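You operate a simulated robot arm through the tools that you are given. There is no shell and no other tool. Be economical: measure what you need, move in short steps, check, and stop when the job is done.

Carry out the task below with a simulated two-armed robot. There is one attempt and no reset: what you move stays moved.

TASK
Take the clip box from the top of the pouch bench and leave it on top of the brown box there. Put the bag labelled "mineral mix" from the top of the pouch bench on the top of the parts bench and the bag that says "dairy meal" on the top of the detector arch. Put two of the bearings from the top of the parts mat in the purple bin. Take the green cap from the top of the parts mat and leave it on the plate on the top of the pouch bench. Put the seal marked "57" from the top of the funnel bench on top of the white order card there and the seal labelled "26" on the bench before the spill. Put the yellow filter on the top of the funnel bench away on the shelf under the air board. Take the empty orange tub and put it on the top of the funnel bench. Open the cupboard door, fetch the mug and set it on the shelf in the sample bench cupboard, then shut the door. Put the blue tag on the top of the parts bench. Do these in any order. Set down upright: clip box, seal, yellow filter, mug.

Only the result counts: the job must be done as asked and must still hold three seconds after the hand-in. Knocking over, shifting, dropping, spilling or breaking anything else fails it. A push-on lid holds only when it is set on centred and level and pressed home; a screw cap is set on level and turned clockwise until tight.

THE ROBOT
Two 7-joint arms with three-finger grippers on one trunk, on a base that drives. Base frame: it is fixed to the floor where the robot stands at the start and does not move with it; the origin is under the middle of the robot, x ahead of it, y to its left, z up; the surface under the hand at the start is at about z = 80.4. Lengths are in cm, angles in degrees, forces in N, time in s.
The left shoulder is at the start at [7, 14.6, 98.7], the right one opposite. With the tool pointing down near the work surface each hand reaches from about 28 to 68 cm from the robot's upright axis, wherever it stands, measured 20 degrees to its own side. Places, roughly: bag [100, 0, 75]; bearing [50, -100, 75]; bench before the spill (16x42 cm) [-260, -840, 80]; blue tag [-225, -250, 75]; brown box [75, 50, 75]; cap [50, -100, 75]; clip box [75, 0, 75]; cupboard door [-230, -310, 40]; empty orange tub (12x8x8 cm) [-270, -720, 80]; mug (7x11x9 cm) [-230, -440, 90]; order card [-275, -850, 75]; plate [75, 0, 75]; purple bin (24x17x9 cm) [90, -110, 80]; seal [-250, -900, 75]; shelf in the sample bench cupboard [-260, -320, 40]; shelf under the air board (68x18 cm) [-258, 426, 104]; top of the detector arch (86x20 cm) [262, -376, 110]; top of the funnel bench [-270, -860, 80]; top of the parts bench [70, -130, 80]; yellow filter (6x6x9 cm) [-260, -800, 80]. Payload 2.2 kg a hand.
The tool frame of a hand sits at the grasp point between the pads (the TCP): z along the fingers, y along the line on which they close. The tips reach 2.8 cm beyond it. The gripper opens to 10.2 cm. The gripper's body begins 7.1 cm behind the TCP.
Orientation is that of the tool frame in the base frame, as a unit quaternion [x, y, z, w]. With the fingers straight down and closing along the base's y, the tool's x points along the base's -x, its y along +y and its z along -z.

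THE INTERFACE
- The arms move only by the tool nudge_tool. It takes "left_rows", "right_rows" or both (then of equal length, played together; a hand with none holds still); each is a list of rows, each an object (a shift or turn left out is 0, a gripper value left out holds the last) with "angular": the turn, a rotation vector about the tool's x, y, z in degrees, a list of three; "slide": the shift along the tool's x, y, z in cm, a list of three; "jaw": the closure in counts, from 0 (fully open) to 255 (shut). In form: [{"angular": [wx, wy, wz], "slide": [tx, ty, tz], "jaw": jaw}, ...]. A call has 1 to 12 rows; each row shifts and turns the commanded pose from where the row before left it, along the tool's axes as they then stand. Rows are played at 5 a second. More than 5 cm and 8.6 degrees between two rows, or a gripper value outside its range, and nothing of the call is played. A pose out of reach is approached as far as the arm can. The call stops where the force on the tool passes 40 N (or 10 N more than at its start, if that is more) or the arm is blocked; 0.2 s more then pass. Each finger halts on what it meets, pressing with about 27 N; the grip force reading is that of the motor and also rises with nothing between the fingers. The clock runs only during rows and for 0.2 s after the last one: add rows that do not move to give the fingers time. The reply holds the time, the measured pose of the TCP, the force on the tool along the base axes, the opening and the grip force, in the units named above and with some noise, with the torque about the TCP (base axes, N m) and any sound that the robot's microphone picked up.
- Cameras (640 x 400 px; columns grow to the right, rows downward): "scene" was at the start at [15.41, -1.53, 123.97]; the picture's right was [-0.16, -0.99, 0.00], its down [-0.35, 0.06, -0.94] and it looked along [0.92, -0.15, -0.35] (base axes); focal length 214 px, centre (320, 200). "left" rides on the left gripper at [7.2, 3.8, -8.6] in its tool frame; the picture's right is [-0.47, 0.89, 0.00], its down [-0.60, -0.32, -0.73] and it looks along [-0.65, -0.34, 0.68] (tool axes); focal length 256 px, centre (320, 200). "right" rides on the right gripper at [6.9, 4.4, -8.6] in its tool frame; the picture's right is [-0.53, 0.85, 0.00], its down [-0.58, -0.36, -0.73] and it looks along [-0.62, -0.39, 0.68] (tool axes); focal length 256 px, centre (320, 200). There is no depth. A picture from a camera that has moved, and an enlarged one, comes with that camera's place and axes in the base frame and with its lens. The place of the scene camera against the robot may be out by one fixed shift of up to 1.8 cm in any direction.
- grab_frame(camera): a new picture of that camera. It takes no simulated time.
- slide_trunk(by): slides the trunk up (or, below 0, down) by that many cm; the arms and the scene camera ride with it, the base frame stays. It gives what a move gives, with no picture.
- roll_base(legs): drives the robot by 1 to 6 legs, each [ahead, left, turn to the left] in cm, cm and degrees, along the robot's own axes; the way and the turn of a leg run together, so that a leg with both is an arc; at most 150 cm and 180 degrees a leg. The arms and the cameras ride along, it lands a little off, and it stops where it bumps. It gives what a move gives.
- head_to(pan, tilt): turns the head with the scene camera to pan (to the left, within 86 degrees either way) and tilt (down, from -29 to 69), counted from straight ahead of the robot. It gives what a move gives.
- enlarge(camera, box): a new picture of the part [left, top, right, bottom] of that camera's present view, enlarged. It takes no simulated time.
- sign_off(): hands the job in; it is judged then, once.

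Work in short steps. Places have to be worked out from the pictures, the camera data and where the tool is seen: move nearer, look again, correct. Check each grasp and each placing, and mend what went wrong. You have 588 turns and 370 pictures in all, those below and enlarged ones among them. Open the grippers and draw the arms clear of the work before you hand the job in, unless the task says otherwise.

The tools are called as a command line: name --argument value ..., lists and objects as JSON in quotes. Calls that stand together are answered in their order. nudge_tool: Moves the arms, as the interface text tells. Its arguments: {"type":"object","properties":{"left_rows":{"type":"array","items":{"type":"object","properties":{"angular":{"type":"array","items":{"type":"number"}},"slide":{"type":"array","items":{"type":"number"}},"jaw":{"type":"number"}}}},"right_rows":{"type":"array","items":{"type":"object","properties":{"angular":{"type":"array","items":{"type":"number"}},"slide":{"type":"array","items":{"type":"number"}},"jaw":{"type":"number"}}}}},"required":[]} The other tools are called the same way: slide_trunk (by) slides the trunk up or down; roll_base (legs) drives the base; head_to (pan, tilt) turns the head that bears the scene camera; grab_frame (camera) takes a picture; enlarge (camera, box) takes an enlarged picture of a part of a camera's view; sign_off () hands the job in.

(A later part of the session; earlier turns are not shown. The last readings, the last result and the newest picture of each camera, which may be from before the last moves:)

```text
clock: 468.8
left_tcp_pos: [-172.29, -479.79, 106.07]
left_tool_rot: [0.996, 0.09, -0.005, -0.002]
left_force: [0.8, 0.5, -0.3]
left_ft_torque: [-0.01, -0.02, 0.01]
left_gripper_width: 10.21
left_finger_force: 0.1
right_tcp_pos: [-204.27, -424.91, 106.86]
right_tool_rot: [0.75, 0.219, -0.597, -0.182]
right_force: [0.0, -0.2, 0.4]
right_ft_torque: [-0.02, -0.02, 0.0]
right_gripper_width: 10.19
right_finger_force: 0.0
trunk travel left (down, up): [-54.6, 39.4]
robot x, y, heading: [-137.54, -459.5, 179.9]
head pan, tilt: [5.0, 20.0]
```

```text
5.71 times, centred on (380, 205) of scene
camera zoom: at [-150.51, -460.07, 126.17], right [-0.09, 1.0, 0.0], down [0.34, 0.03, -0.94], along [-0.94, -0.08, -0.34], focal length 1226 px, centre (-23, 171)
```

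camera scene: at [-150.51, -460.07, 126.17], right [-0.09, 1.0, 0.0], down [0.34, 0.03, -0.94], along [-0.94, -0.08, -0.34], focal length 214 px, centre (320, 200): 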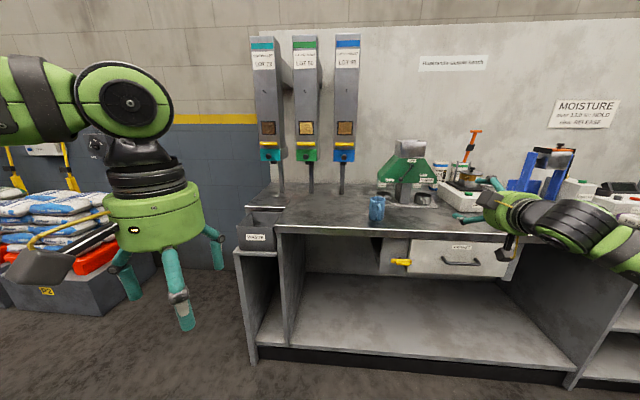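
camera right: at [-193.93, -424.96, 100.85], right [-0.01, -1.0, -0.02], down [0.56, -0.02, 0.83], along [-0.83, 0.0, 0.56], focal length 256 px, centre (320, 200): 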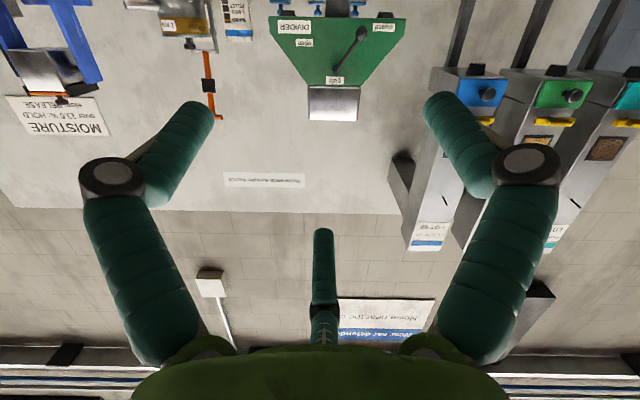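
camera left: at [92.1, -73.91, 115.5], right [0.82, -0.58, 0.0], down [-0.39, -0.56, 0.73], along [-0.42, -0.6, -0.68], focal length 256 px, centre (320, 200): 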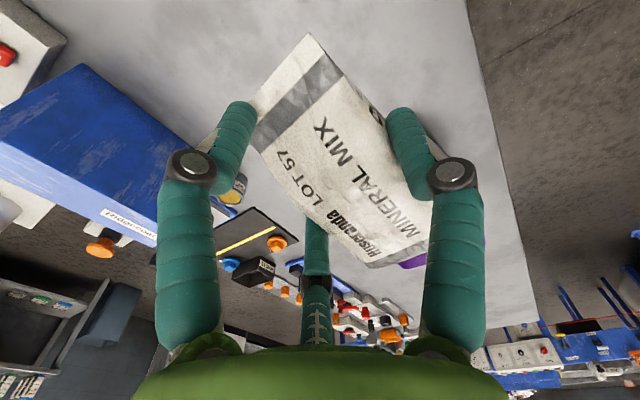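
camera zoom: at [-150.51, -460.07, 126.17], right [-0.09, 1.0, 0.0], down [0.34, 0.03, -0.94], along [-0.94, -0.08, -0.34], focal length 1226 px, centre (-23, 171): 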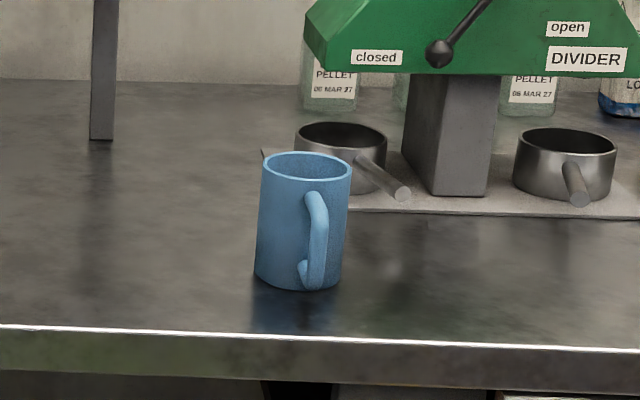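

Triangulated: mug axis ≈ (-234.5,-443.7), rim z≈96.5, bench z≈87.8. I retract the hand a bit and bring the base into position.

nudge_tool --right_rows '[{"slide": [0, 0, -4.5]}, {"slide": [0, 0, -4.5]}]'

roll_base --legs '[[22, 12, 0]]'

grab_frame --camera "right"

```text
clock: 469.4
left_tcp_pos: [-172.29, -479.88, 106.27]
left_tool_rot: [0.996, 0.09, -0.003, -0.002]
left_force: [0.2, 0.9, 0.1]
left_ft_torque: [-0.02, 0.02, 0.0]
left_gripper_width: 10.19
left_finger_force: 0.0
right_tcp_pos: [-195.16, -425.14, 108.98]
right_tool_rot: [0.749, 0.219, -0.598, -0.182]
right_force: [0.9, -0.2, -0.5]
right_ft_torque: [-0.02, -0.04, 0.0]
right_gripper_width: 10.2
right_finger_force: 0.1
trunk travel left (down, up): [-54.6, 39.4]
robot x, y, heading: [-137.48, -459.31, 179.7]
head pan, tilt: [5.0, 20.0]
```

```text
clock: 471.2
left_tcp_pos: [-194.98, -491.82, 106.2]
left_tool_rot: [0.996, 0.092, -0.004, -0.003]
left_force: [-0.7, 0.4, -0.5]
left_ft_torque: [0.0, 0.01, 0.0]
left_gripper_width: 10.22
left_finger_force: 0.0
right_tcp_pos: [-218.13, -437.03, 108.96]
right_tool_rot: [0.75, 0.221, -0.597, -0.182]
right_force: [-0.6, -0.3, -0.4]
right_ft_torque: [-0.01, 0.01, -0.03]
right_gripper_width: 10.2
right_finger_force: 0.1
trunk travel left (down, up): [-54.6, 39.4]
robot x, y, heading: [-160.24, -471.13, -179.7]
head pan, tilt: [5.0, 20.0]
```

```text
163 pictures are left
camera right: at [-207.87, -437.04, 102.85], right [-0.01, -1.0, -0.02], down [0.56, -0.02, 0.83], along [-0.83, 0.0, 0.56], focal length 256 px, centre (320, 200)
```

right: 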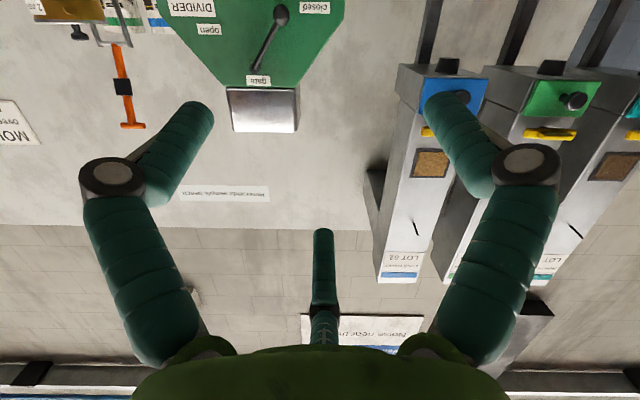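

I bring the hand down and left to the pre-approach point in front of the mug.

nudge_tool --right_rows '[{"slide": [1.67, 3.15, 1.4]}, {"slide": [1.67, 3.15, 1.4]}, {"slide": [1.67, 3.15, 1.4]}, {"slide": [1.67, 3.15, 1.4]}, {}]'

grab_frame --camera "right"

enlarge --camera "scene" --box '[300, 130, 460, 260]'

```text
clock: 472.4
left_tcp_pos: [-195.04, -491.77, 106.12]
left_tool_rot: [0.996, 0.093, -0.005, -0.002]
left_force: [0.2, 0.1, -0.5]
left_ft_torque: [0.04, 0.01, 0.0]
left_gripper_width: 10.19
left_finger_force: 0.1
right_tcp_pos: [-220.88, -443.86, 95.81]
right_tool_rot: [0.749, 0.22, -0.598, -0.182]
right_force: [0.2, 0.2, -0.1]
right_ft_torque: [0.03, -0.01, -0.02]
right_gripper_width: 10.22
right_finger_force: 0.1
trunk travel left (down, up): [-54.6, 39.4]
robot x, y, heading: [-160.01, -470.98, -180.1]
head pan, tilt: [5.0, 20.0]
```

```text
162 pictures are left
camera right: at [-210.6, -443.88, 89.64], right [-0.01, -1.0, -0.02], down [0.56, -0.02, 0.83], along [-0.83, 0.0, 0.56], focal length 256 px, centre (320, 200)
```

right: 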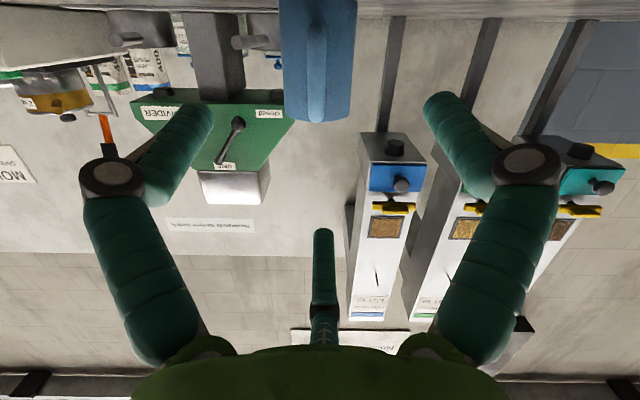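

```text
3.08 times, centred on (380, 195) of scene
camera zoom: at [-173.12, -472.02, 126.18], right [-0.09, 1.0, 0.0], down [0.34, 0.03, -0.94], along [-0.94, -0.08, -0.34], focal length 660 px, centre (135, 215)
```

zoom: 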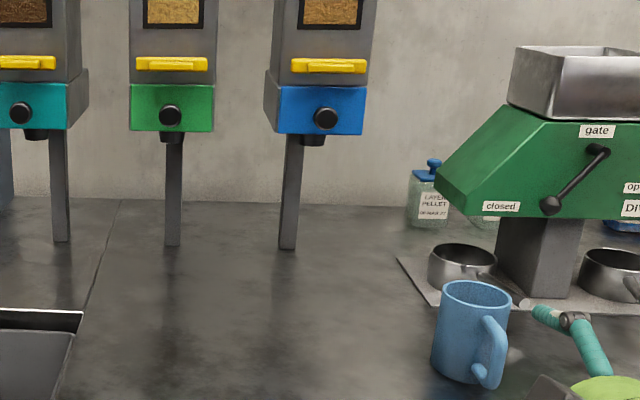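

Perfectly centred on the mug. I advance along the axis.

nudge_tool --right_rows '[{"slide": [0, 0, 4]}, {"slide": [0, 0, 4]}, {"slide": [0, 0, 2.5]}, {}]'

grab_frame --camera "right"

enlarge --camera "scene" --box '[360, 160, 480, 260]'

```text
clock: 473.4
left_tcp_pos: [-195.07, -491.73, 106.22]
left_tool_rot: [0.996, 0.092, -0.005, -0.002]
left_force: [-0.6, 0.2, -0.2]
left_ft_torque: [0.02, 0.01, 0.0]
left_gripper_width: 10.18
left_finger_force: 0.1
right_tcp_pos: [-230.88, -442.53, 92.76]
right_tool_rot: [0.75, 0.222, -0.597, -0.18]
right_force: [0.2, 0.7, -0.1]
right_ft_torque: [-0.04, 0.02, 0.0]
right_gripper_width: 10.18
right_finger_force: 0.1
right hand out of reach, approached as far as the arm can: row 2
trunk travel left (down, up): [-54.6, 39.4]
robot x, y, heading: [-160.19, -471.45, -179.7]
head pan, tilt: [5.0, 20.0]
```

```text
160 pictures are left
camera right: at [-220.57, -442.59, 86.7], right [0.0, -1.0, -0.02], down [0.56, -0.02, 0.83], along [-0.83, -0.01, 0.56], focal length 256 px, centre (320, 200)
```

right: 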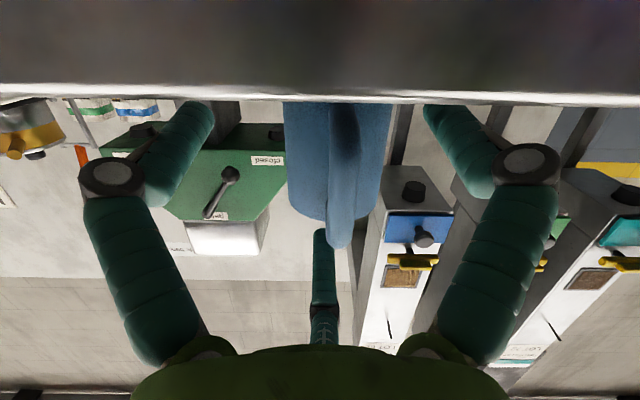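

```text
4.00 times, centred on (420, 210) of scene
camera zoom: at [-173.14, -472.01, 126.18], right [-0.09, 1.0, 0.0], down [0.34, 0.03, -0.94], along [-0.94, -0.08, -0.34], focal length 858 px, centre (-80, 160)
```

zoom: 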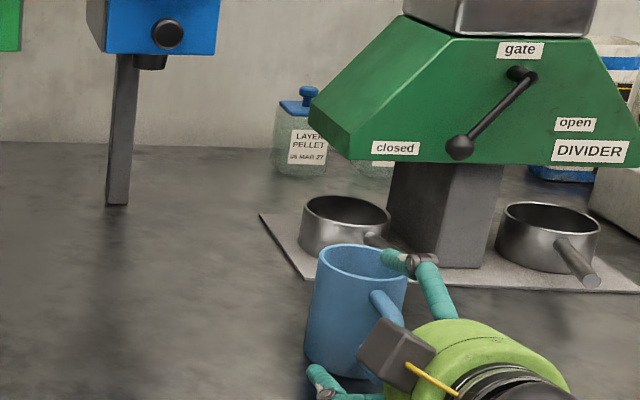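

The hand drifted 1.2 cm; I correct with the base, then advance the last 2.3 cm.

roll_base --legs '[[2.2, 1.2, 0]]'

grab_frame --camera "right"

```text
clock: 474.2
left_tcp_pos: [-197.08, -492.85, 106.23]
left_tool_rot: [0.996, 0.093, -0.005, -0.003]
left_force: [0.6, 0.0, 0.1]
left_ft_torque: [0.0, 0.03, -0.02]
left_gripper_width: 10.2
left_finger_force: 0.1
right_tcp_pos: [-233.0, -443.81, 92.95]
right_tool_rot: [0.75, 0.22, -0.597, -0.181]
right_force: [1.0, -0.2, -0.2]
right_ft_torque: [0.01, -0.01, 0.0]
right_gripper_width: 10.2
right_finger_force: 0.2
trunk travel left (down, up): [-54.6, 39.4]
robot x, y, heading: [-162.54, -472.33, -180.0]
head pan, tilt: [5.0, 20.0]
```

```text
158 pictures are left
camera right: at [-222.61, -443.69, 86.78], right [0.0, -1.0, -0.02], down [0.56, -0.02, 0.83], along [-0.83, -0.01, 0.56], focal length 256 px, centre (320, 200)
```

right: 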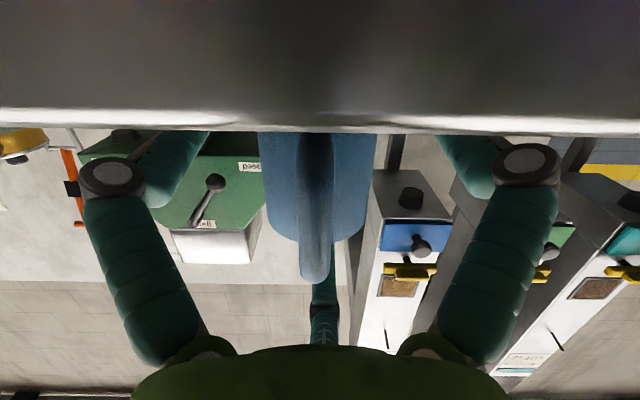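

The mug is between the side fingers. I close.

nudge_tool --right_rows '[{"jaw": 255}, {}, {}, {}]'

grab_frame --camera "right"

enlarge --camera "scene" --box '[360, 160, 480, 260]'

```text
clock: 475.2
left_tcp_pos: [-196.88, -493.1, 106.25]
left_tool_rot: [0.996, 0.092, -0.007, -0.002]
left_force: [0.9, -0.7, 0.1]
left_ft_torque: [0.02, -0.02, -0.02]
left_gripper_width: 10.22
left_finger_force: 0.1
right_tcp_pos: [-232.84, -443.9, 93.31]
right_tool_rot: [0.747, 0.22, -0.6, -0.182]
right_force: [0.6, 1.0, 16.9]
right_ft_torque: [-0.01, 0.03, -0.03]
right_gripper_width: 6.1
right_finger_force: 26.8
trunk travel left (down, up): [-54.6, 39.4]
robot x, y, heading: [-161.94, -472.18, -180.1]
head pan, tilt: [5.0, 20.0]
```

```text
157 pictures are left
camera right: at [-222.52, -443.78, 87.15], right [0.0, -1.0, -0.02], down [0.57, -0.02, 0.82], along [-0.82, -0.01, 0.57], focal length 256 px, centre (320, 200)
```

right: 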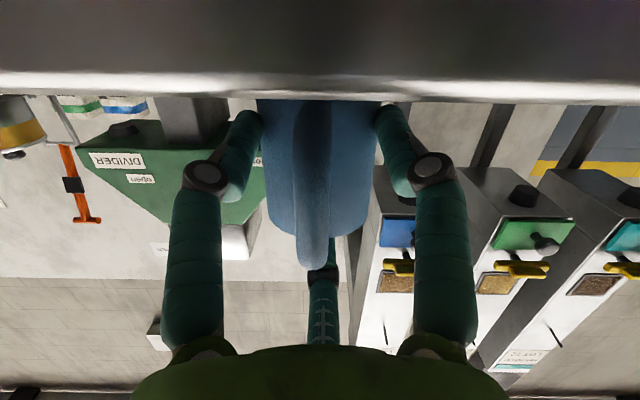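

```text
4.00 times, centred on (420, 210) of scene
camera zoom: at [-174.99, -473.32, 126.23], right [-0.09, 1.0, 0.0], down [0.34, 0.03, -0.94], along [-0.94, -0.08, -0.34], focal length 858 px, centre (-80, 160)
```

zoom: 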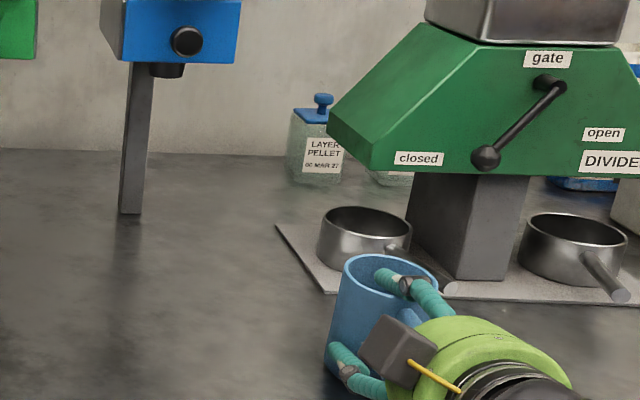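

Gripped (6.1 cm). I lift with the trunk and check.

slide_trunk --by 5

grab_frame --camera "right"

enlarge --camera "scene" --box '[360, 160, 480, 260]'

```text
clock: 476.1
left_tcp_pos: [-197.12, -492.99, 111.15]
left_tool_rot: [0.996, 0.092, -0.005, -0.002]
left_force: [0.3, 0.0, -0.3]
left_ft_torque: [-0.01, -0.01, -0.02]
left_gripper_width: 10.18
left_finger_force: 0.0
right_tcp_pos: [-233.02, -443.79, 97.66]
right_tool_rot: [0.751, 0.22, -0.596, -0.181]
right_force: [0.5, 0.2, -1.2]
right_ft_torque: [0.01, 0.0, 0.01]
right_gripper_width: 5.93
right_finger_force: 27.0
trunk travel left (down, up): [-59.6, 34.4]
robot x, y, heading: [-162.4, -472.24, -179.6]
head pan, tilt: [5.0, 20.0]
```

```text
155 pictures are left
camera right: at [-222.73, -443.72, 91.59], right [0.0, -1.0, -0.02], down [0.56, -0.02, 0.83], along [-0.83, -0.01, 0.56], focal length 256 px, centre (320, 200)
```

right: 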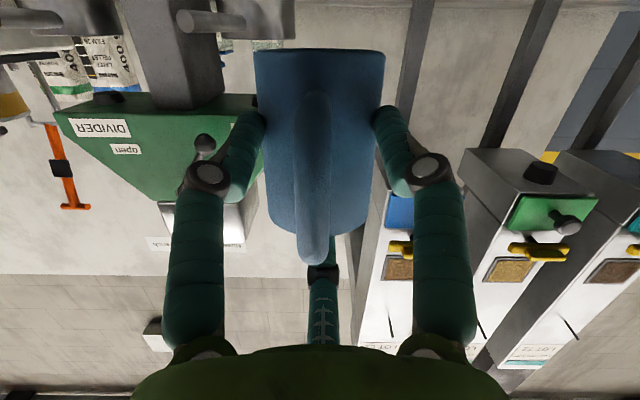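

```text
4.00 times, centred on (420, 210) of scene
camera zoom: at [-175.41, -473.18, 131.16], right [-0.09, 1.0, 0.0], down [0.34, 0.03, -0.94], along [-0.94, -0.08, -0.34], focal length 858 px, centre (-80, 160)
```

zoom: 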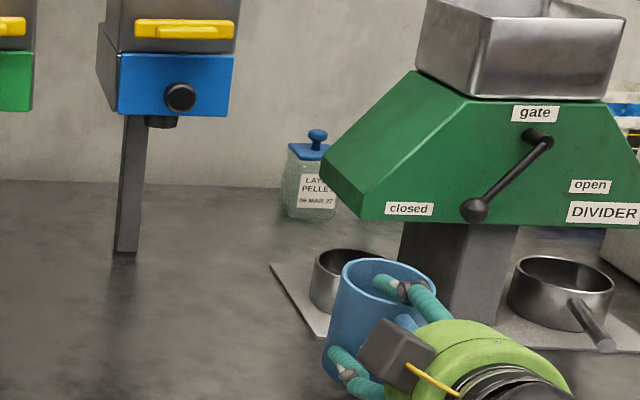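

The mug is lifted upright. I back off from the bench, lower the trunk, and move toward the cupboard.

roll_base --legs '[[-35, 0, 0]]'

slide_trunk --by -38

roll_base --legs '[[0, -126, 0]]'

head_to --pan -25 --tilt 25

grab_frame --camera "scene"

grab_frame --camera "right"

```text
clock: 478.4
left_tcp_pos: [-162.69, -492.86, 111.11]
left_tool_rot: [0.996, 0.09, -0.005, -0.003]
left_force: [-0.2, 0.0, -0.2]
left_ft_torque: [-0.03, 0.0, 0.01]
left_gripper_width: 10.23
left_finger_force: 0.1
right_tcp_pos: [-198.47, -443.53, 97.84]
right_tool_rot: [0.75, 0.22, -0.596, -0.182]
right_force: [-0.1, -0.7, -0.7]
right_ft_torque: [-0.02, -0.03, 0.01]
right_gripper_width: 5.9
right_finger_force: 27.2
trunk travel left (down, up): [-59.6, 34.4]
robot x, y, heading: [-127.89, -472.11, 180.2]
head pan, tilt: [5.0, 20.0]
```

```text
clock: 482.1
left_tcp_pos: [-162.78, -492.89, 73.12]
left_tool_rot: [0.996, 0.091, -0.005, -0.003]
left_force: [0.5, -0.3, 1.0]
left_ft_torque: [-0.01, -0.01, 0.01]
left_gripper_width: 10.22
left_finger_force: 0.1
right_tcp_pos: [-198.4, -443.56, 59.82]
right_tool_rot: [0.75, 0.22, -0.597, -0.181]
right_force: [-1.1, 0.4, -1.3]
right_ft_torque: [-0.02, -0.06, -0.01]
right_gripper_width: 5.85
right_finger_force: 26.5
trunk travel left (down, up): [-21.6, 72.4]
robot x, y, heading: [-127.71, -472.26, 180.1]
head pan, tilt: [5.0, 20.0]
```

```text
clock: 488.4
left_tcp_pos: [-163.69, -367.05, 73.09]
left_tool_rot: [0.994, 0.105, -0.005, -0.002]
left_force: [0.2, -0.4, 0.1]
left_ft_torque: [0.02, -0.01, -0.05]
left_gripper_width: 10.2
left_finger_force: 0.0
right_tcp_pos: [-200.74, -318.7, 59.72]
right_tool_rot: [0.747, 0.231, -0.599, -0.173]
right_force: [-0.1, -0.9, -0.5]
right_ft_torque: [-0.03, 0.01, 0.01]
right_gripper_width: 5.77
right_finger_force: 27.3
trunk travel left (down, up): [-21.6, 72.4]
robot x, y, heading: [-129.83, -345.4, -178.3]
head pan, tilt: [5.0, 20.0]
```

```text
clock: 489.4
left_tcp_pos: [-163.67, -367.01, 73.11]
left_tool_rot: [0.994, 0.105, -0.005, -0.003]
left_force: [0.0, 0.2, -0.3]
left_ft_torque: [-0.01, -0.04, 0.0]
left_gripper_width: 10.2
left_finger_force: 0.0
right_tcp_pos: [-200.78, -318.73, 59.77]
right_tool_rot: [0.747, 0.231, -0.599, -0.173]
right_force: [0.6, 0.8, -0.8]
right_ft_torque: [-0.01, 0.0, -0.01]
right_gripper_width: 5.76
right_finger_force: 26.6
trunk travel left (down, up): [-21.6, 72.4]
robot x, y, heading: [-129.26, -345.67, -178.4]
head pan, tilt: [-25.0, 25.0]
```

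```text
153 pictures are left
camera scene: at [-141.58, -342.02, 92.36], right [0.4, 0.92, 0.0], down [0.39, -0.17, -0.91], along [-0.83, 0.36, -0.42], focal length 214 px, centre (320, 200)
```

scene: 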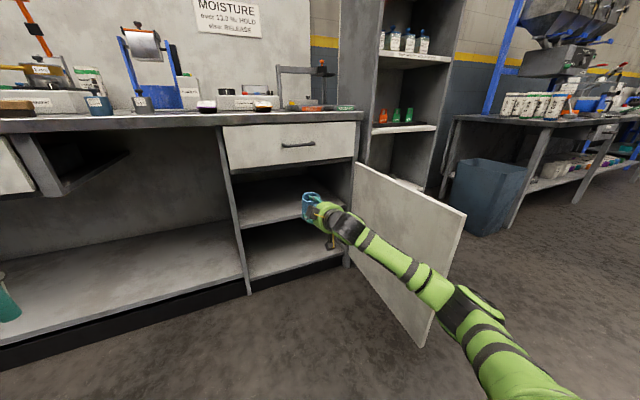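

```text
152 pictures are left
camera right: at [-190.49, -318.49, 53.7], right [0.02, -1.0, -0.02], down [0.56, 0.0, 0.83], along [-0.83, -0.03, 0.56], focal length 256 px, centre (320, 200)
```

right: 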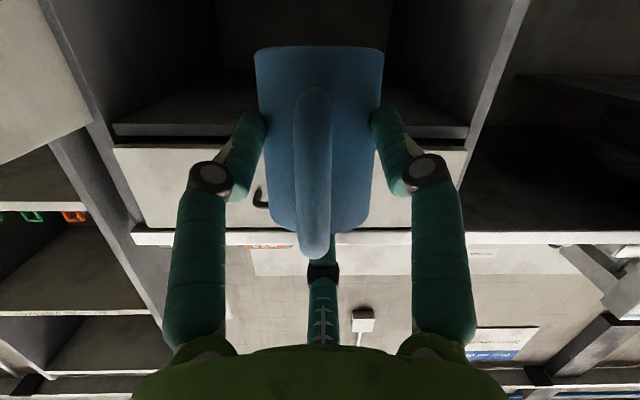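

In front of the cupboard. I straighten the heading, lower a little, and move the mug in over the mid shelf.

roll_base --legs '[[0, 0, -1.6]]'

slide_trunk --by -5

roll_base --legs '[[25, 0, 0]]'

grab_frame --camera "scene"

grab_frame --camera "right"

```text
clock: 490.2
left_tcp_pos: [-164.32, -365.97, 73.08]
left_tool_rot: [0.996, 0.091, -0.005, -0.002]
left_force: [0.4, -0.5, 0.0]
left_ft_torque: [-0.02, 0.01, -0.01]
left_gripper_width: 10.21
left_finger_force: 0.0
right_tcp_pos: [-199.96, -316.79, 59.68]
right_tool_rot: [0.75, 0.221, -0.596, -0.181]
right_force: [0.4, 0.3, 0.2]
right_ft_torque: [0.01, 0.01, -0.02]
right_gripper_width: 5.74
right_finger_force: 27.0
trunk travel left (down, up): [-21.6, 72.4]
robot x, y, heading: [-128.93, -345.53, 179.9]
head pan, tilt: [-25.0, 25.0]
```

```text
clock: 491.1
left_tcp_pos: [-164.25, -366.07, 68.19]
left_tool_rot: [0.996, 0.091, -0.005, -0.003]
left_force: [0.4, 0.2, -0.6]
left_ft_torque: [0.0, 0.01, -0.02]
left_gripper_width: 10.19
left_finger_force: 0.1
right_tcp_pos: [-200.08, -316.87, 54.76]
right_tool_rot: [0.75, 0.219, -0.596, -0.183]
right_force: [0.0, -0.8, -0.6]
right_ft_torque: [0.02, -0.05, -0.02]
right_gripper_width: 5.74
right_finger_force: 27.1
trunk travel left (down, up): [-16.6, 77.4]
robot x, y, heading: [-129.25, -345.58, 179.9]
head pan, tilt: [-25.0, 25.0]
```

```text
clock: 492.9
left_tcp_pos: [-189.12, -366.17, 68.14]
left_tool_rot: [0.996, 0.092, -0.005, -0.002]
left_force: [0.1, -0.1, 0.0]
left_ft_torque: [-0.02, 0.0, 0.01]
left_gripper_width: 10.2
left_finger_force: 0.1
right_tcp_pos: [-225.01, -316.99, 54.76]
right_tool_rot: [0.75, 0.221, -0.597, -0.18]
right_force: [0.1, 0.4, -0.7]
right_ft_torque: [0.02, -0.05, 0.0]
right_gripper_width: 5.71
right_finger_force: 26.8
trunk travel left (down, up): [-16.6, 77.4]
robot x, y, heading: [-154.23, -345.84, -179.8]
head pan, tilt: [-25.0, 25.0]
```

```text
151 pictures are left
camera scene: at [-166.41, -341.7, 87.36], right [0.42, 0.91, 0.0], down [0.38, -0.18, -0.91], along [-0.82, 0.38, -0.42], focal length 214 px, centre (320, 200)
```

scene: 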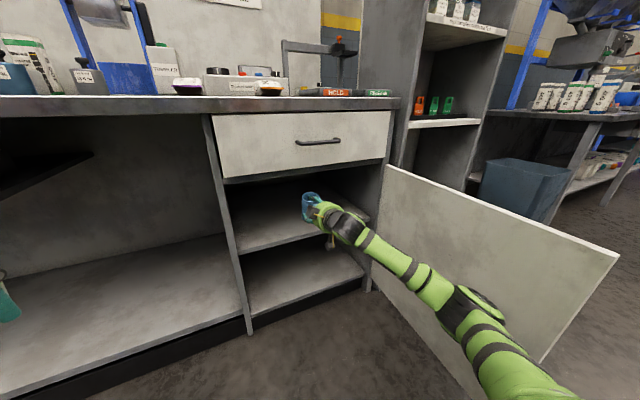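

```text
150 pictures are left
camera right: at [-214.71, -316.99, 48.69], right [0.0, -1.0, -0.02], down [0.56, -0.02, 0.83], along [-0.83, -0.01, 0.56], focal length 256 px, centre (320, 200)
```

right: 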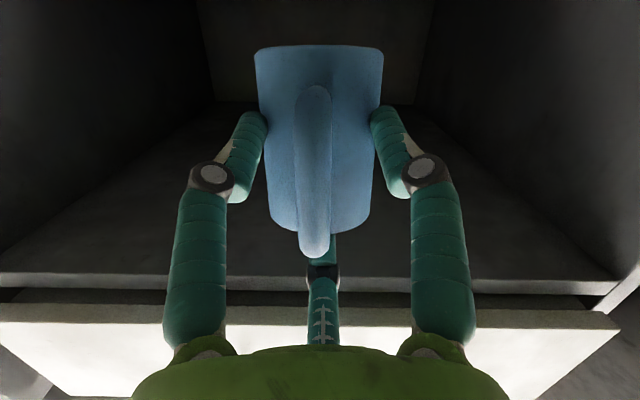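

enlarge --camera "scene" --box '[210, 160, 390, 290]'

```text
3.08 times, centred on (300, 225) of scene
camera zoom: at [-166.41, -341.7, 87.36], right [0.42, 0.91, 0.0], down [0.38, -0.18, -0.91], along [-0.82, 0.38, -0.42], focal length 660 px, centre (382, 123)
```

zoom: 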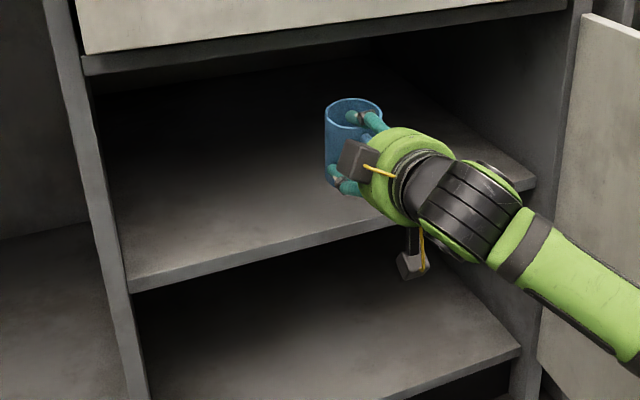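

Mid shelf: front x≈-227.5, z≈42. I move 9.5 cm further in and lower until contact.

roll_base --legs '[[9.7, 0, 0]]'

slide_trunk --by -5.5

enlarge --camera "scene" --box '[210, 150, 390, 280]'

```text
clock: 494.0
left_tcp_pos: [-198.63, -366.16, 68.12]
left_tool_rot: [0.996, 0.094, -0.004, -0.002]
left_force: [0.0, -0.6, -0.6]
left_ft_torque: [-0.02, -0.01, 0.02]
left_gripper_width: 10.21
left_finger_force: 0.2
right_tcp_pos: [-234.58, -317.12, 54.8]
right_tool_rot: [0.75, 0.221, -0.597, -0.181]
right_force: [0.1, -0.3, 0.0]
right_ft_torque: [0.04, -0.04, -0.01]
right_gripper_width: 5.69
right_finger_force: 27.4
trunk travel left (down, up): [-16.6, 77.4]
robot x, y, heading: [-163.57, -345.55, -179.9]
head pan, tilt: [-25.0, 25.0]
```

```text
clock: 495.0
left_tcp_pos: [-198.64, -366.3, 62.67]
left_tool_rot: [0.996, 0.094, -0.005, -0.002]
left_force: [0.4, -0.2, -0.1]
left_ft_torque: [-0.03, 0.02, 0.01]
left_gripper_width: 10.22
left_finger_force: 0.0
right_tcp_pos: [-234.56, -317.11, 49.27]
right_tool_rot: [0.75, 0.221, -0.598, -0.18]
right_force: [0.1, 0.2, -1.5]
right_ft_torque: [-0.01, -0.04, -0.04]
right_gripper_width: 5.71
right_finger_force: 26.8
trunk travel left (down, up): [-11.1, 82.9]
robot x, y, heading: [-163.95, -345.76, -180.0]
head pan, tilt: [-25.0, 25.0]
```

```text
3.08 times, centred on (300, 215) of scene
camera zoom: at [-175.95, -341.75, 81.86], right [0.42, 0.91, 0.0], down [0.38, -0.18, -0.91], along [-0.82, 0.38, -0.42], focal length 660 px, centre (382, 154)
```

zoom: 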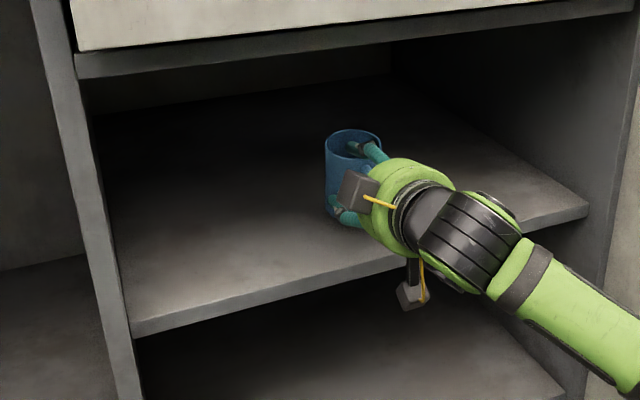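

Still above the shelf. I lower in small trunk steps until contact shows.

slide_trunk --by -1

slide_trunk --by -0.7

slide_trunk --by -0.7

```text
clock: 495.6
left_tcp_pos: [-198.59, -366.28, 61.66]
left_tool_rot: [0.996, 0.093, -0.005, -0.001]
left_force: [0.2, 0.2, 0.0]
left_ft_torque: [0.04, 0.02, 0.01]
left_gripper_width: 10.17
left_finger_force: 0.2
right_tcp_pos: [-234.61, -317.03, 48.33]
right_tool_rot: [0.75, 0.222, -0.597, -0.179]
right_force: [1.0, 0.2, -1.1]
right_ft_torque: [0.02, -0.03, -0.02]
right_gripper_width: 5.72
right_finger_force: 27.4
trunk travel left (down, up): [-10.1, 83.9]
robot x, y, heading: [-163.57, -345.83, -179.6]
head pan, tilt: [-25.0, 25.0]
```

```text
clock: 496.1
left_tcp_pos: [-198.73, -366.18, 60.98]
left_tool_rot: [0.996, 0.093, -0.004, -0.003]
left_force: [0.3, 0.0, 0.6]
left_ft_torque: [-0.01, 0.02, 0.0]
left_gripper_width: 10.18
left_finger_force: 0.0
right_tcp_pos: [-234.55, -317.07, 47.51]
right_tool_rot: [0.75, 0.222, -0.596, -0.18]
right_force: [0.4, 0.4, 0.0]
right_ft_torque: [0.0, -0.07, -0.03]
right_gripper_width: 5.67
right_finger_force: 27.3
trunk travel left (down, up): [-9.4, 84.6]
robot x, y, heading: [-163.8, -345.43, -179.8]
head pan, tilt: [-25.0, 25.0]
```

```text
clock: 496.7
left_tcp_pos: [-198.63, -366.17, 60.43]
left_tool_rot: [0.996, 0.094, -0.006, -0.003]
left_force: [-0.3, -0.2, -0.6]
left_ft_torque: [-0.03, 0.03, 0.01]
left_gripper_width: 10.21
left_finger_force: 0.1
right_tcp_pos: [-234.46, -317.11, 47.5]
right_tool_rot: [0.746, 0.221, -0.601, -0.181]
right_force: [-0.8, 1.5, 12.4]
right_ft_torque: [0.07, 0.19, 0.0]
right_gripper_width: 5.67
right_finger_force: 26.9
trunk travel left (down, up): [-8.7, 85.3]
robot x, y, heading: [-163.96, -345.61, -179.8]
head pan, tilt: [-25.0, 25.0]
```

Contact (12 N). I open fully and withdraw along the hand axis.

nudge_tool --right_rows '[{"jaw": 0}, {}, {}, {}, {"slide": [0, 0, -1.5]}, {"slide": [0, 0, -3]}, {"slide": [0, 0, -4]}, {"slide": [0, 0, -4]}, {"slide": [0, 0, -4]}]'

enlarge --camera "scene" --box '[210, 150, 390, 280]'

grab_frame --camera "right"

```text
clock: 498.7
left_tcp_pos: [-198.72, -366.31, 60.3]
left_tool_rot: [0.996, 0.094, -0.005, -0.002]
left_force: [-0.2, -0.5, 0.3]
left_ft_torque: [0.01, -0.01, -0.02]
left_gripper_width: 10.2
left_finger_force: 0.1
right_tcp_pos: [-218.44, -317.39, 50.34]
right_tool_rot: [0.75, 0.222, -0.596, -0.18]
right_force: [-0.4, 0.1, 0.6]
right_ft_torque: [0.01, 0.01, 0.01]
right_gripper_width: 10.2
right_finger_force: 0.1
trunk travel left (down, up): [-8.7, 85.3]
robot x, y, heading: [-163.7, -345.35, -179.8]
head pan, tilt: [-25.0, 25.0]
```

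```text
3.08 times, centred on (300, 215) of scene
camera zoom: at [-175.95, -341.76, 79.46], right [0.42, 0.91, 0.0], down [0.38, -0.18, -0.91], along [-0.82, 0.38, -0.42], focal length 660 px, centre (382, 154)
```

zoom: 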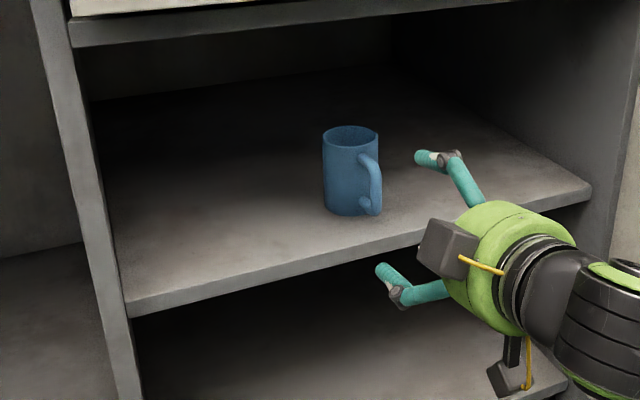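

```text
146 pictures are left
camera right: at [-208.23, -317.34, 44.39], right [0.0, -1.0, -0.02], down [0.56, -0.01, 0.83], along [-0.83, -0.01, 0.56], focal length 256 px, centre (320, 200)
```

right: 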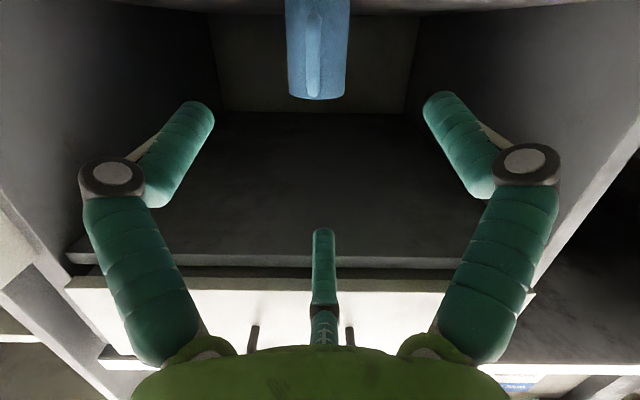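

The mug stands upright on the shelf. To close the door (now ~87° open, free edge ≈ (-171,-288.6)), I back out, then straddle its edge with open fingers to pull it round.

roll_base --legs '[[-44, 0, 0]]'

nudge_tool --right_rows '[{"slide": [0, 0, -4.5]}, {"slide": [0, 0, -4.5]}, {}]'

head_to --pan -30 --tilt 25

grab_frame --camera "scene"

```text
clock: 501.3
left_tcp_pos: [-155.36, -366.13, 60.38]
left_tool_rot: [0.995, 0.095, -0.005, -0.002]
left_force: [0.5, -0.7, 1.0]
left_ft_torque: [-0.02, 0.01, 0.01]
left_gripper_width: 10.2
left_finger_force: 0.0
right_tcp_pos: [-175.39, -317.4, 50.52]
right_tool_rot: [0.749, 0.224, -0.597, -0.178]
right_force: [0.1, 0.3, -0.3]
right_ft_torque: [0.0, 0.01, -0.01]
right_gripper_width: 10.2
right_finger_force: 0.1
trunk travel left (down, up): [-8.7, 85.3]
robot x, y, heading: [-120.57, -345.16, -179.5]
head pan, tilt: [-25.0, 25.0]
```

```text
clock: 502.1
left_tcp_pos: [-155.37, -366.24, 60.29]
left_tool_rot: [0.996, 0.094, -0.005, -0.002]
left_force: [0.3, 0.5, 0.3]
left_ft_torque: [-0.02, -0.03, 0.01]
left_gripper_width: 10.2
left_finger_force: 0.0
right_tcp_pos: [-170.57, -316.22, 52.42]
right_tool_rot: [0.749, 0.223, -0.597, -0.179]
right_force: [-0.5, 0.7, 0.1]
right_ft_torque: [0.02, 0.01, 0.01]
right_gripper_width: 10.19
right_finger_force: 0.0
right hand out of reach, approached as far as the arm can: row 2
trunk travel left (down, up): [-8.7, 85.3]
robot x, y, heading: [-120.74, -345.66, -179.6]
head pan, tilt: [-25.0, 25.0]
```

```text
clock: 502.8
left_tcp_pos: [-155.3, -366.22, 60.31]
left_tool_rot: [0.995, 0.095, -0.005, -0.002]
left_force: [0.4, -0.5, 0.4]
left_ft_torque: [0.01, 0.01, 0.0]
left_gripper_width: 10.2
left_finger_force: 0.1
right_tcp_pos: [-170.75, -316.31, 52.46]
right_tool_rot: [0.749, 0.223, -0.597, -0.178]
right_force: [-0.3, 0.1, -0.5]
right_ft_torque: [-0.02, -0.04, 0.02]
right_gripper_width: 10.19
right_finger_force: 0.1
trunk travel left (down, up): [-8.7, 85.3]
robot x, y, heading: [-120.8, -345.27, -179.4]
head pan, tilt: [-30.0, 25.0]
```

```text
145 pictures are left
camera scene: at [-132.35, -340.86, 79.46], right [0.49, 0.87, 0.0], down [0.37, -0.21, -0.91], along [-0.79, 0.45, -0.42], focal length 214 px, centre (320, 200)
```

scene: 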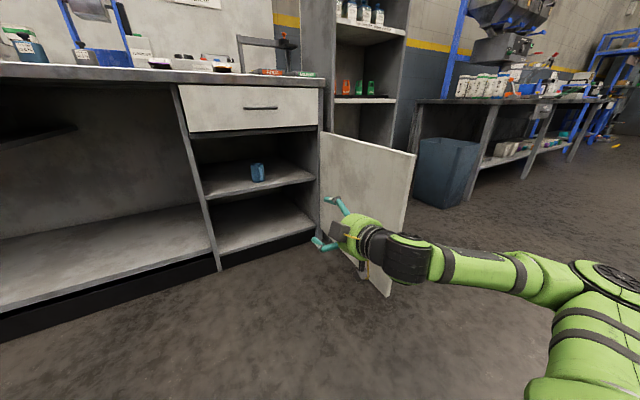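

The arm can't retract more in this pose. I raise the trunk a bit and untilt the hand by 48° so its fingers point down, then retract.

slide_trunk --by 12

nudge_tool --right_rows '[{"angular": [-4.4, 6.7, 0], "jaw": 200}, {"angular": [-4.4, 6.7, 0]}, {"angular": [-4.4, 6.7, 0]}, {"angular": [-4.4, 6.7, 0]}, {"angular": [-4.4, 6.7, 0]}, {"angular": [-4.4, 6.7, 0]}, {}]'

```text
clock: 504.3
left_tcp_pos: [-155.46, -366.32, 72.28]
left_tool_rot: [0.995, 0.095, -0.005, -0.002]
left_force: [0.1, -0.6, 0.1]
left_ft_torque: [-0.03, -0.02, -0.01]
left_gripper_width: 10.21
left_finger_force: 0.1
right_tcp_pos: [-170.69, -316.29, 64.48]
right_tool_rot: [0.749, 0.224, -0.597, -0.178]
right_force: [-1.1, 0.1, 0.3]
right_ft_torque: [0.0, 0.04, -0.02]
right_gripper_width: 10.22
right_finger_force: 0.0
trunk travel left (down, up): [-20.7, 73.3]
robot x, y, heading: [-120.98, -344.71, -179.5]
head pan, tilt: [-30.0, 25.0]
```

```text
clock: 505.9
left_tcp_pos: [-155.22, -366.12, 72.22]
left_tool_rot: [0.995, 0.095, -0.004, -0.002]
left_force: [0.9, 0.5, -0.2]
left_ft_torque: [0.01, -0.01, 0.02]
left_gripper_width: 10.19
left_finger_force: 0.1
right_tcp_pos: [-170.67, -316.15, 64.55]
right_tool_rot: [0.928, 0.277, -0.239, -0.071]
right_force: [0.0, 0.9, 0.4]
right_ft_torque: [-0.03, -0.01, -0.03]
right_gripper_width: 2.19
right_finger_force: 0.1
trunk travel left (down, up): [-20.7, 73.3]
robot x, y, heading: [-120.33, -345.35, -179.6]
head pan, tilt: [-30.0, 25.0]
```

Now I retract 12 cm and lift a bit for moving across.

nudge_tool --right_rows '[{"slide": [2.93, 1.92, -1.92]}, {"slide": [2.93, 1.92, -1.92]}, {"slide": [2.93, 1.92, -1.92]}, {}]'

roll_base --legs '[[0, -54, -0.3]]'

grab_frame --camera "scene"

```text
clock: 506.9
left_tcp_pos: [-155.3, -366.07, 72.26]
left_tool_rot: [0.995, 0.095, -0.005, -0.003]
left_force: [0.3, -0.3, 0.1]
left_ft_torque: [0.02, 0.0, -0.01]
left_gripper_width: 10.19
left_finger_force: 0.1
right_tcp_pos: [-158.81, -316.37, 64.37]
right_tool_rot: [0.928, 0.277, -0.241, -0.071]
right_force: [-1.4, -0.3, -0.3]
right_ft_torque: [0.03, 0.01, 0.0]
right_gripper_width: 2.2
right_finger_force: 0.0
trunk travel left (down, up): [-20.7, 73.3]
robot x, y, heading: [-120.4, -345.09, -179.5]
head pan, tilt: [-30.0, 25.0]
```

```text
clock: 510.0
left_tcp_pos: [-155.59, -311.37, 72.19]
left_tool_rot: [0.996, 0.087, -0.004, -0.002]
left_force: [0.5, -0.2, -0.3]
left_ft_torque: [-0.03, 0.02, 0.02]
left_gripper_width: 10.19
left_finger_force: 0.1
right_tcp_pos: [-158.38, -261.75, 64.47]
right_tool_rot: [0.93, 0.269, -0.24, -0.074]
right_force: [0.1, -0.1, -0.2]
right_ft_torque: [-0.01, 0.04, -0.02]
right_gripper_width: 2.21
right_finger_force: 0.1
trunk travel left (down, up): [-20.7, 73.3]
robot x, y, heading: [-120.69, -290.65, 179.6]
head pan, tilt: [-30.0, 25.0]
```

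```text
144 pictures are left
camera scene: at [-132.21, -286.41, 91.46], right [0.51, 0.86, 0.0], down [0.36, -0.21, -0.91], along [-0.78, 0.46, -0.42], focal length 214 px, centre (320, 200)
```

scene: 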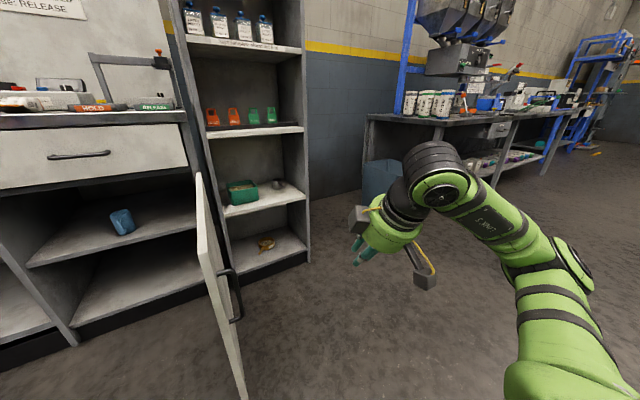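

The hand is on the outer side of the door now. I extend it forward and push the door toward closing with base moves.

nudge_tool --right_rows '[{"slide": [-3.2, -2.1, 2.1], "jaw": 255}, {"slide": [-3.2, -2.1, 2.1]}, {"slide": [-3.2, -2.1, 2.1]}, {"slide": [-3.2, -2.1, 2.1]}, {"slide": [-3.2, -2.1, 2.1]}, {}]'

roll_base --legs '[[0, 20, 0]]'

roll_base --legs '[[0, 15, 0]]'

grab_frame --camera "scene"

```text
clock: 511.4
left_tcp_pos: [-155.69, -311.4, 72.3]
left_tool_rot: [0.996, 0.088, -0.005, -0.003]
left_force: [-0.3, -0.1, -0.3]
left_ft_torque: [-0.01, -0.01, 0.0]
left_gripper_width: 10.19
left_finger_force: 0.1
right_tcp_pos: [-176.85, -261.48, 64.52]
right_tool_rot: [0.93, 0.268, -0.24, -0.074]
right_force: [0.2, -1.2, 0.4]
right_ft_torque: [0.04, 0.02, -0.01]
right_gripper_width: 0.23
right_finger_force: 26.6
right hand out of reach, approached as far as the arm can: row 5
trunk travel left (down, up): [-20.7, 73.3]
robot x, y, heading: [-120.61, -290.68, 179.6]
head pan, tilt: [-30.0, 25.0]
```

```text
clock: 513.0
left_tcp_pos: [-155.76, -331.47, 72.3]
left_tool_rot: [0.996, 0.088, -0.005, -0.002]
left_force: [0.4, 0.1, 0.0]
left_ft_torque: [-0.01, -0.01, 0.0]
left_gripper_width: 10.2
left_finger_force: 0.2
right_tcp_pos: [-177.06, -281.55, 64.3]
right_tool_rot: [0.93, 0.27, -0.24, -0.074]
right_force: [-0.4, -0.1, -0.4]
right_ft_torque: [0.0, 0.0, 0.03]
right_gripper_width: 0.22
right_finger_force: 26.9
trunk travel left (down, up): [-20.7, 73.3]
robot x, y, heading: [-120.53, -310.87, 179.6]
head pan, tilt: [-30.0, 25.0]
```

```text
clock: 514.4
left_tcp_pos: [-155.8, -346.41, 72.34]
left_tool_rot: [0.996, 0.089, -0.004, -0.002]
left_force: [0.0, 0.1, -0.7]
left_ft_torque: [0.04, -0.02, -0.01]
left_gripper_width: 10.21
left_finger_force: 0.1
right_tcp_pos: [-177.11, -296.63, 64.49]
right_tool_rot: [0.929, 0.271, -0.24, -0.072]
right_force: [0.2, 0.4, 0.8]
right_ft_torque: [-0.01, 0.03, 0.01]
right_gripper_width: 0.22
right_finger_force: 26.9
trunk travel left (down, up): [-20.7, 73.3]
robot x, y, heading: [-120.39, -325.71, 179.5]
head pan, tilt: [-30.0, 25.0]
```

```text
143 pictures are left
camera scene: at [-132.48, -321.42, 91.47], right [0.51, 0.86, 0.0], down [0.36, -0.21, -0.91], along [-0.78, 0.46, -0.42], focal length 214 px, centre (320, 200)
```

scene: 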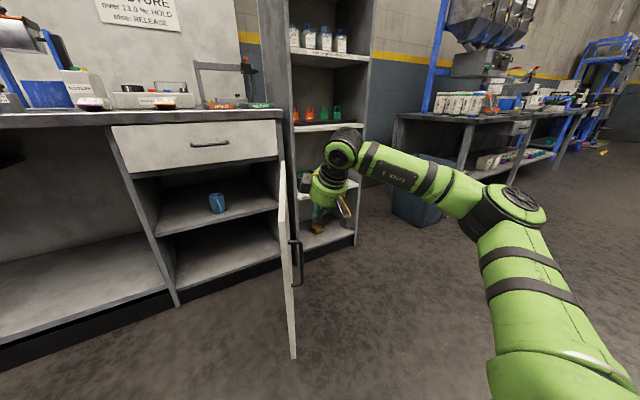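

The door follows (~70°). I continue pushing.

roll_base --legs '[[0, 15, 0]]'

roll_base --legs '[[8, 12, 0]]'

grab_frame --camera "scene"

```text
clock: 515.8
left_tcp_pos: [-155.92, -361.72, 72.38]
left_tool_rot: [0.996, 0.088, -0.005, -0.002]
left_force: [0.4, -0.4, -0.2]
left_ft_torque: [0.02, 0.0, 0.0]
left_gripper_width: 10.19
left_finger_force: 0.1
right_tcp_pos: [-177.25, -311.75, 64.36]
right_tool_rot: [0.93, 0.269, -0.24, -0.074]
right_force: [0.4, -0.5, -1.0]
right_ft_torque: [0.03, 0.0, -0.02]
right_gripper_width: 0.2
right_finger_force: 27.2
trunk travel left (down, up): [-20.7, 73.3]
robot x, y, heading: [-120.66, -340.85, 179.6]
head pan, tilt: [-30.0, 25.0]
```

```text
clock: 517.1
left_tcp_pos: [-163.94, -373.55, 72.34]
left_tool_rot: [0.996, 0.088, -0.004, -0.002]
left_force: [-0.2, -0.3, -0.5]
left_ft_torque: [0.04, -0.02, 0.01]
left_gripper_width: 10.19
left_finger_force: 0.3
right_tcp_pos: [-185.23, -323.81, 64.32]
right_tool_rot: [0.93, 0.269, -0.239, -0.074]
right_force: [-0.6, 0.0, 0.0]
right_ft_torque: [-0.01, 0.0, 0.0]
right_gripper_width: 0.22
right_finger_force: 26.8
trunk travel left (down, up): [-20.7, 73.3]
robot x, y, heading: [-129.23, -353.21, 179.9]
head pan, tilt: [-30.0, 25.0]
```

```text
142 pictures are left
camera scene: at [-140.65, -348.62, 91.46], right [0.51, 0.86, 0.0], down [0.36, -0.21, -0.91], along [-0.78, 0.46, -0.42], focal length 214 px, centre (320, 200)
```

scene: 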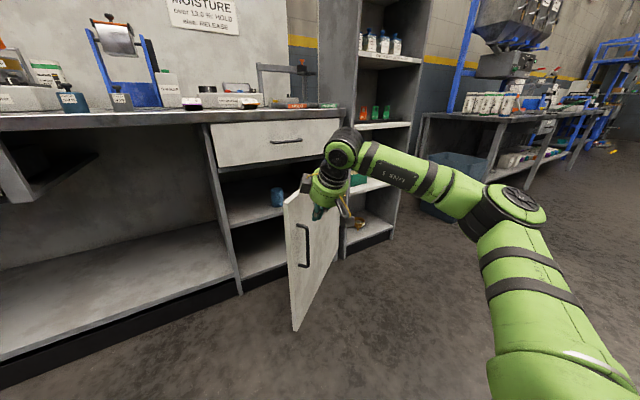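

The door is ~40° open. I lower the hand a bit and keep pushing forward-left.

slide_trunk --by -8

roll_base --legs '[[10, 5, 0]]'

roll_base --legs '[[10, 3, 0]]'

grab_frame --camera "scene"

```text
clock: 518.3
left_tcp_pos: [-163.86, -373.64, 64.4]
left_tool_rot: [0.996, 0.088, -0.005, -0.002]
left_force: [-0.6, 0.2, -0.2]
left_ft_torque: [0.01, 0.0, -0.01]
left_gripper_width: 10.19
left_finger_force: 0.0
right_tcp_pos: [-185.25, -323.74, 56.39]
right_tool_rot: [0.93, 0.269, -0.24, -0.073]
right_force: [0.3, 0.7, 0.1]
right_ft_torque: [0.01, 0.03, 0.0]
right_gripper_width: 0.21
right_finger_force: 26.7
trunk travel left (down, up): [-12.7, 81.3]
robot x, y, heading: [-128.7, -353.18, 179.6]
head pan, tilt: [-30.0, 25.0]
```

```text
clock: 519.5
left_tcp_pos: [-173.88, -378.37, 64.32]
left_tool_rot: [0.996, 0.087, -0.005, -0.002]
left_force: [-0.4, 0.7, 0.6]
left_ft_torque: [0.02, -0.02, 0.02]
left_gripper_width: 10.22
left_finger_force: 0.1
right_tcp_pos: [-195.14, -328.54, 56.41]
right_tool_rot: [0.93, 0.268, -0.24, -0.074]
right_force: [-0.3, 0.3, 0.1]
right_ft_torque: [-0.01, -0.02, -0.04]
right_gripper_width: 0.19
right_finger_force: 26.8
trunk travel left (down, up): [-12.7, 81.3]
robot x, y, heading: [-138.99, -358.08, 179.6]
head pan, tilt: [-30.0, 25.0]
```

```text
clock: 520.5
left_tcp_pos: [-177.71, -379.68, 64.35]
left_tool_rot: [0.996, 0.09, -0.006, -0.002]
left_force: [0.0, -0.2, -0.4]
left_ft_torque: [-0.03, 0.01, 0.0]
left_gripper_width: 10.22
left_finger_force: 0.0
right_tcp_pos: [-198.76, -330.87, 56.06]
right_tool_rot: [0.929, 0.279, -0.235, -0.065]
right_force: [1.3, -0.9, -0.6]
right_ft_torque: [-0.04, 0.0, 0.02]
right_gripper_width: 0.21
right_finger_force: 26.2
trunk travel left (down, up): [-12.7, 81.3]
robot x, y, heading: [-142.61, -358.8, 179.6]
head pan, tilt: [-30.0, 25.0]
stopped in leg 1: the force on the tool passed its limit at 49 N (the readings are from after the stop); the commanded pose is now the measured one
```

```text
141 pictures are left
camera scene: at [-154.41, -354.66, 83.47], right [0.5, 0.86, 0.0], down [0.36, -0.21, -0.91], along [-0.78, 0.46, -0.42], focal length 214 px, centre (320, 200)
```

scene: 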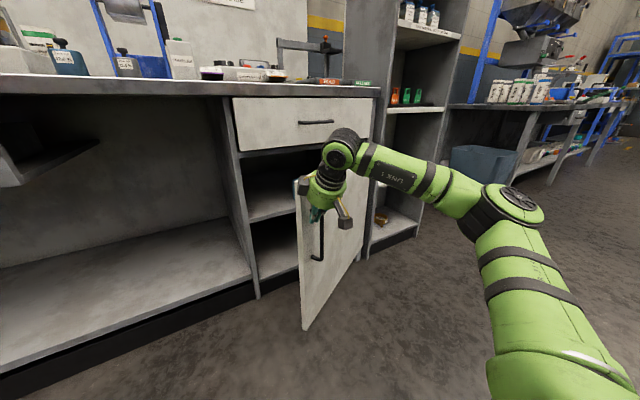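

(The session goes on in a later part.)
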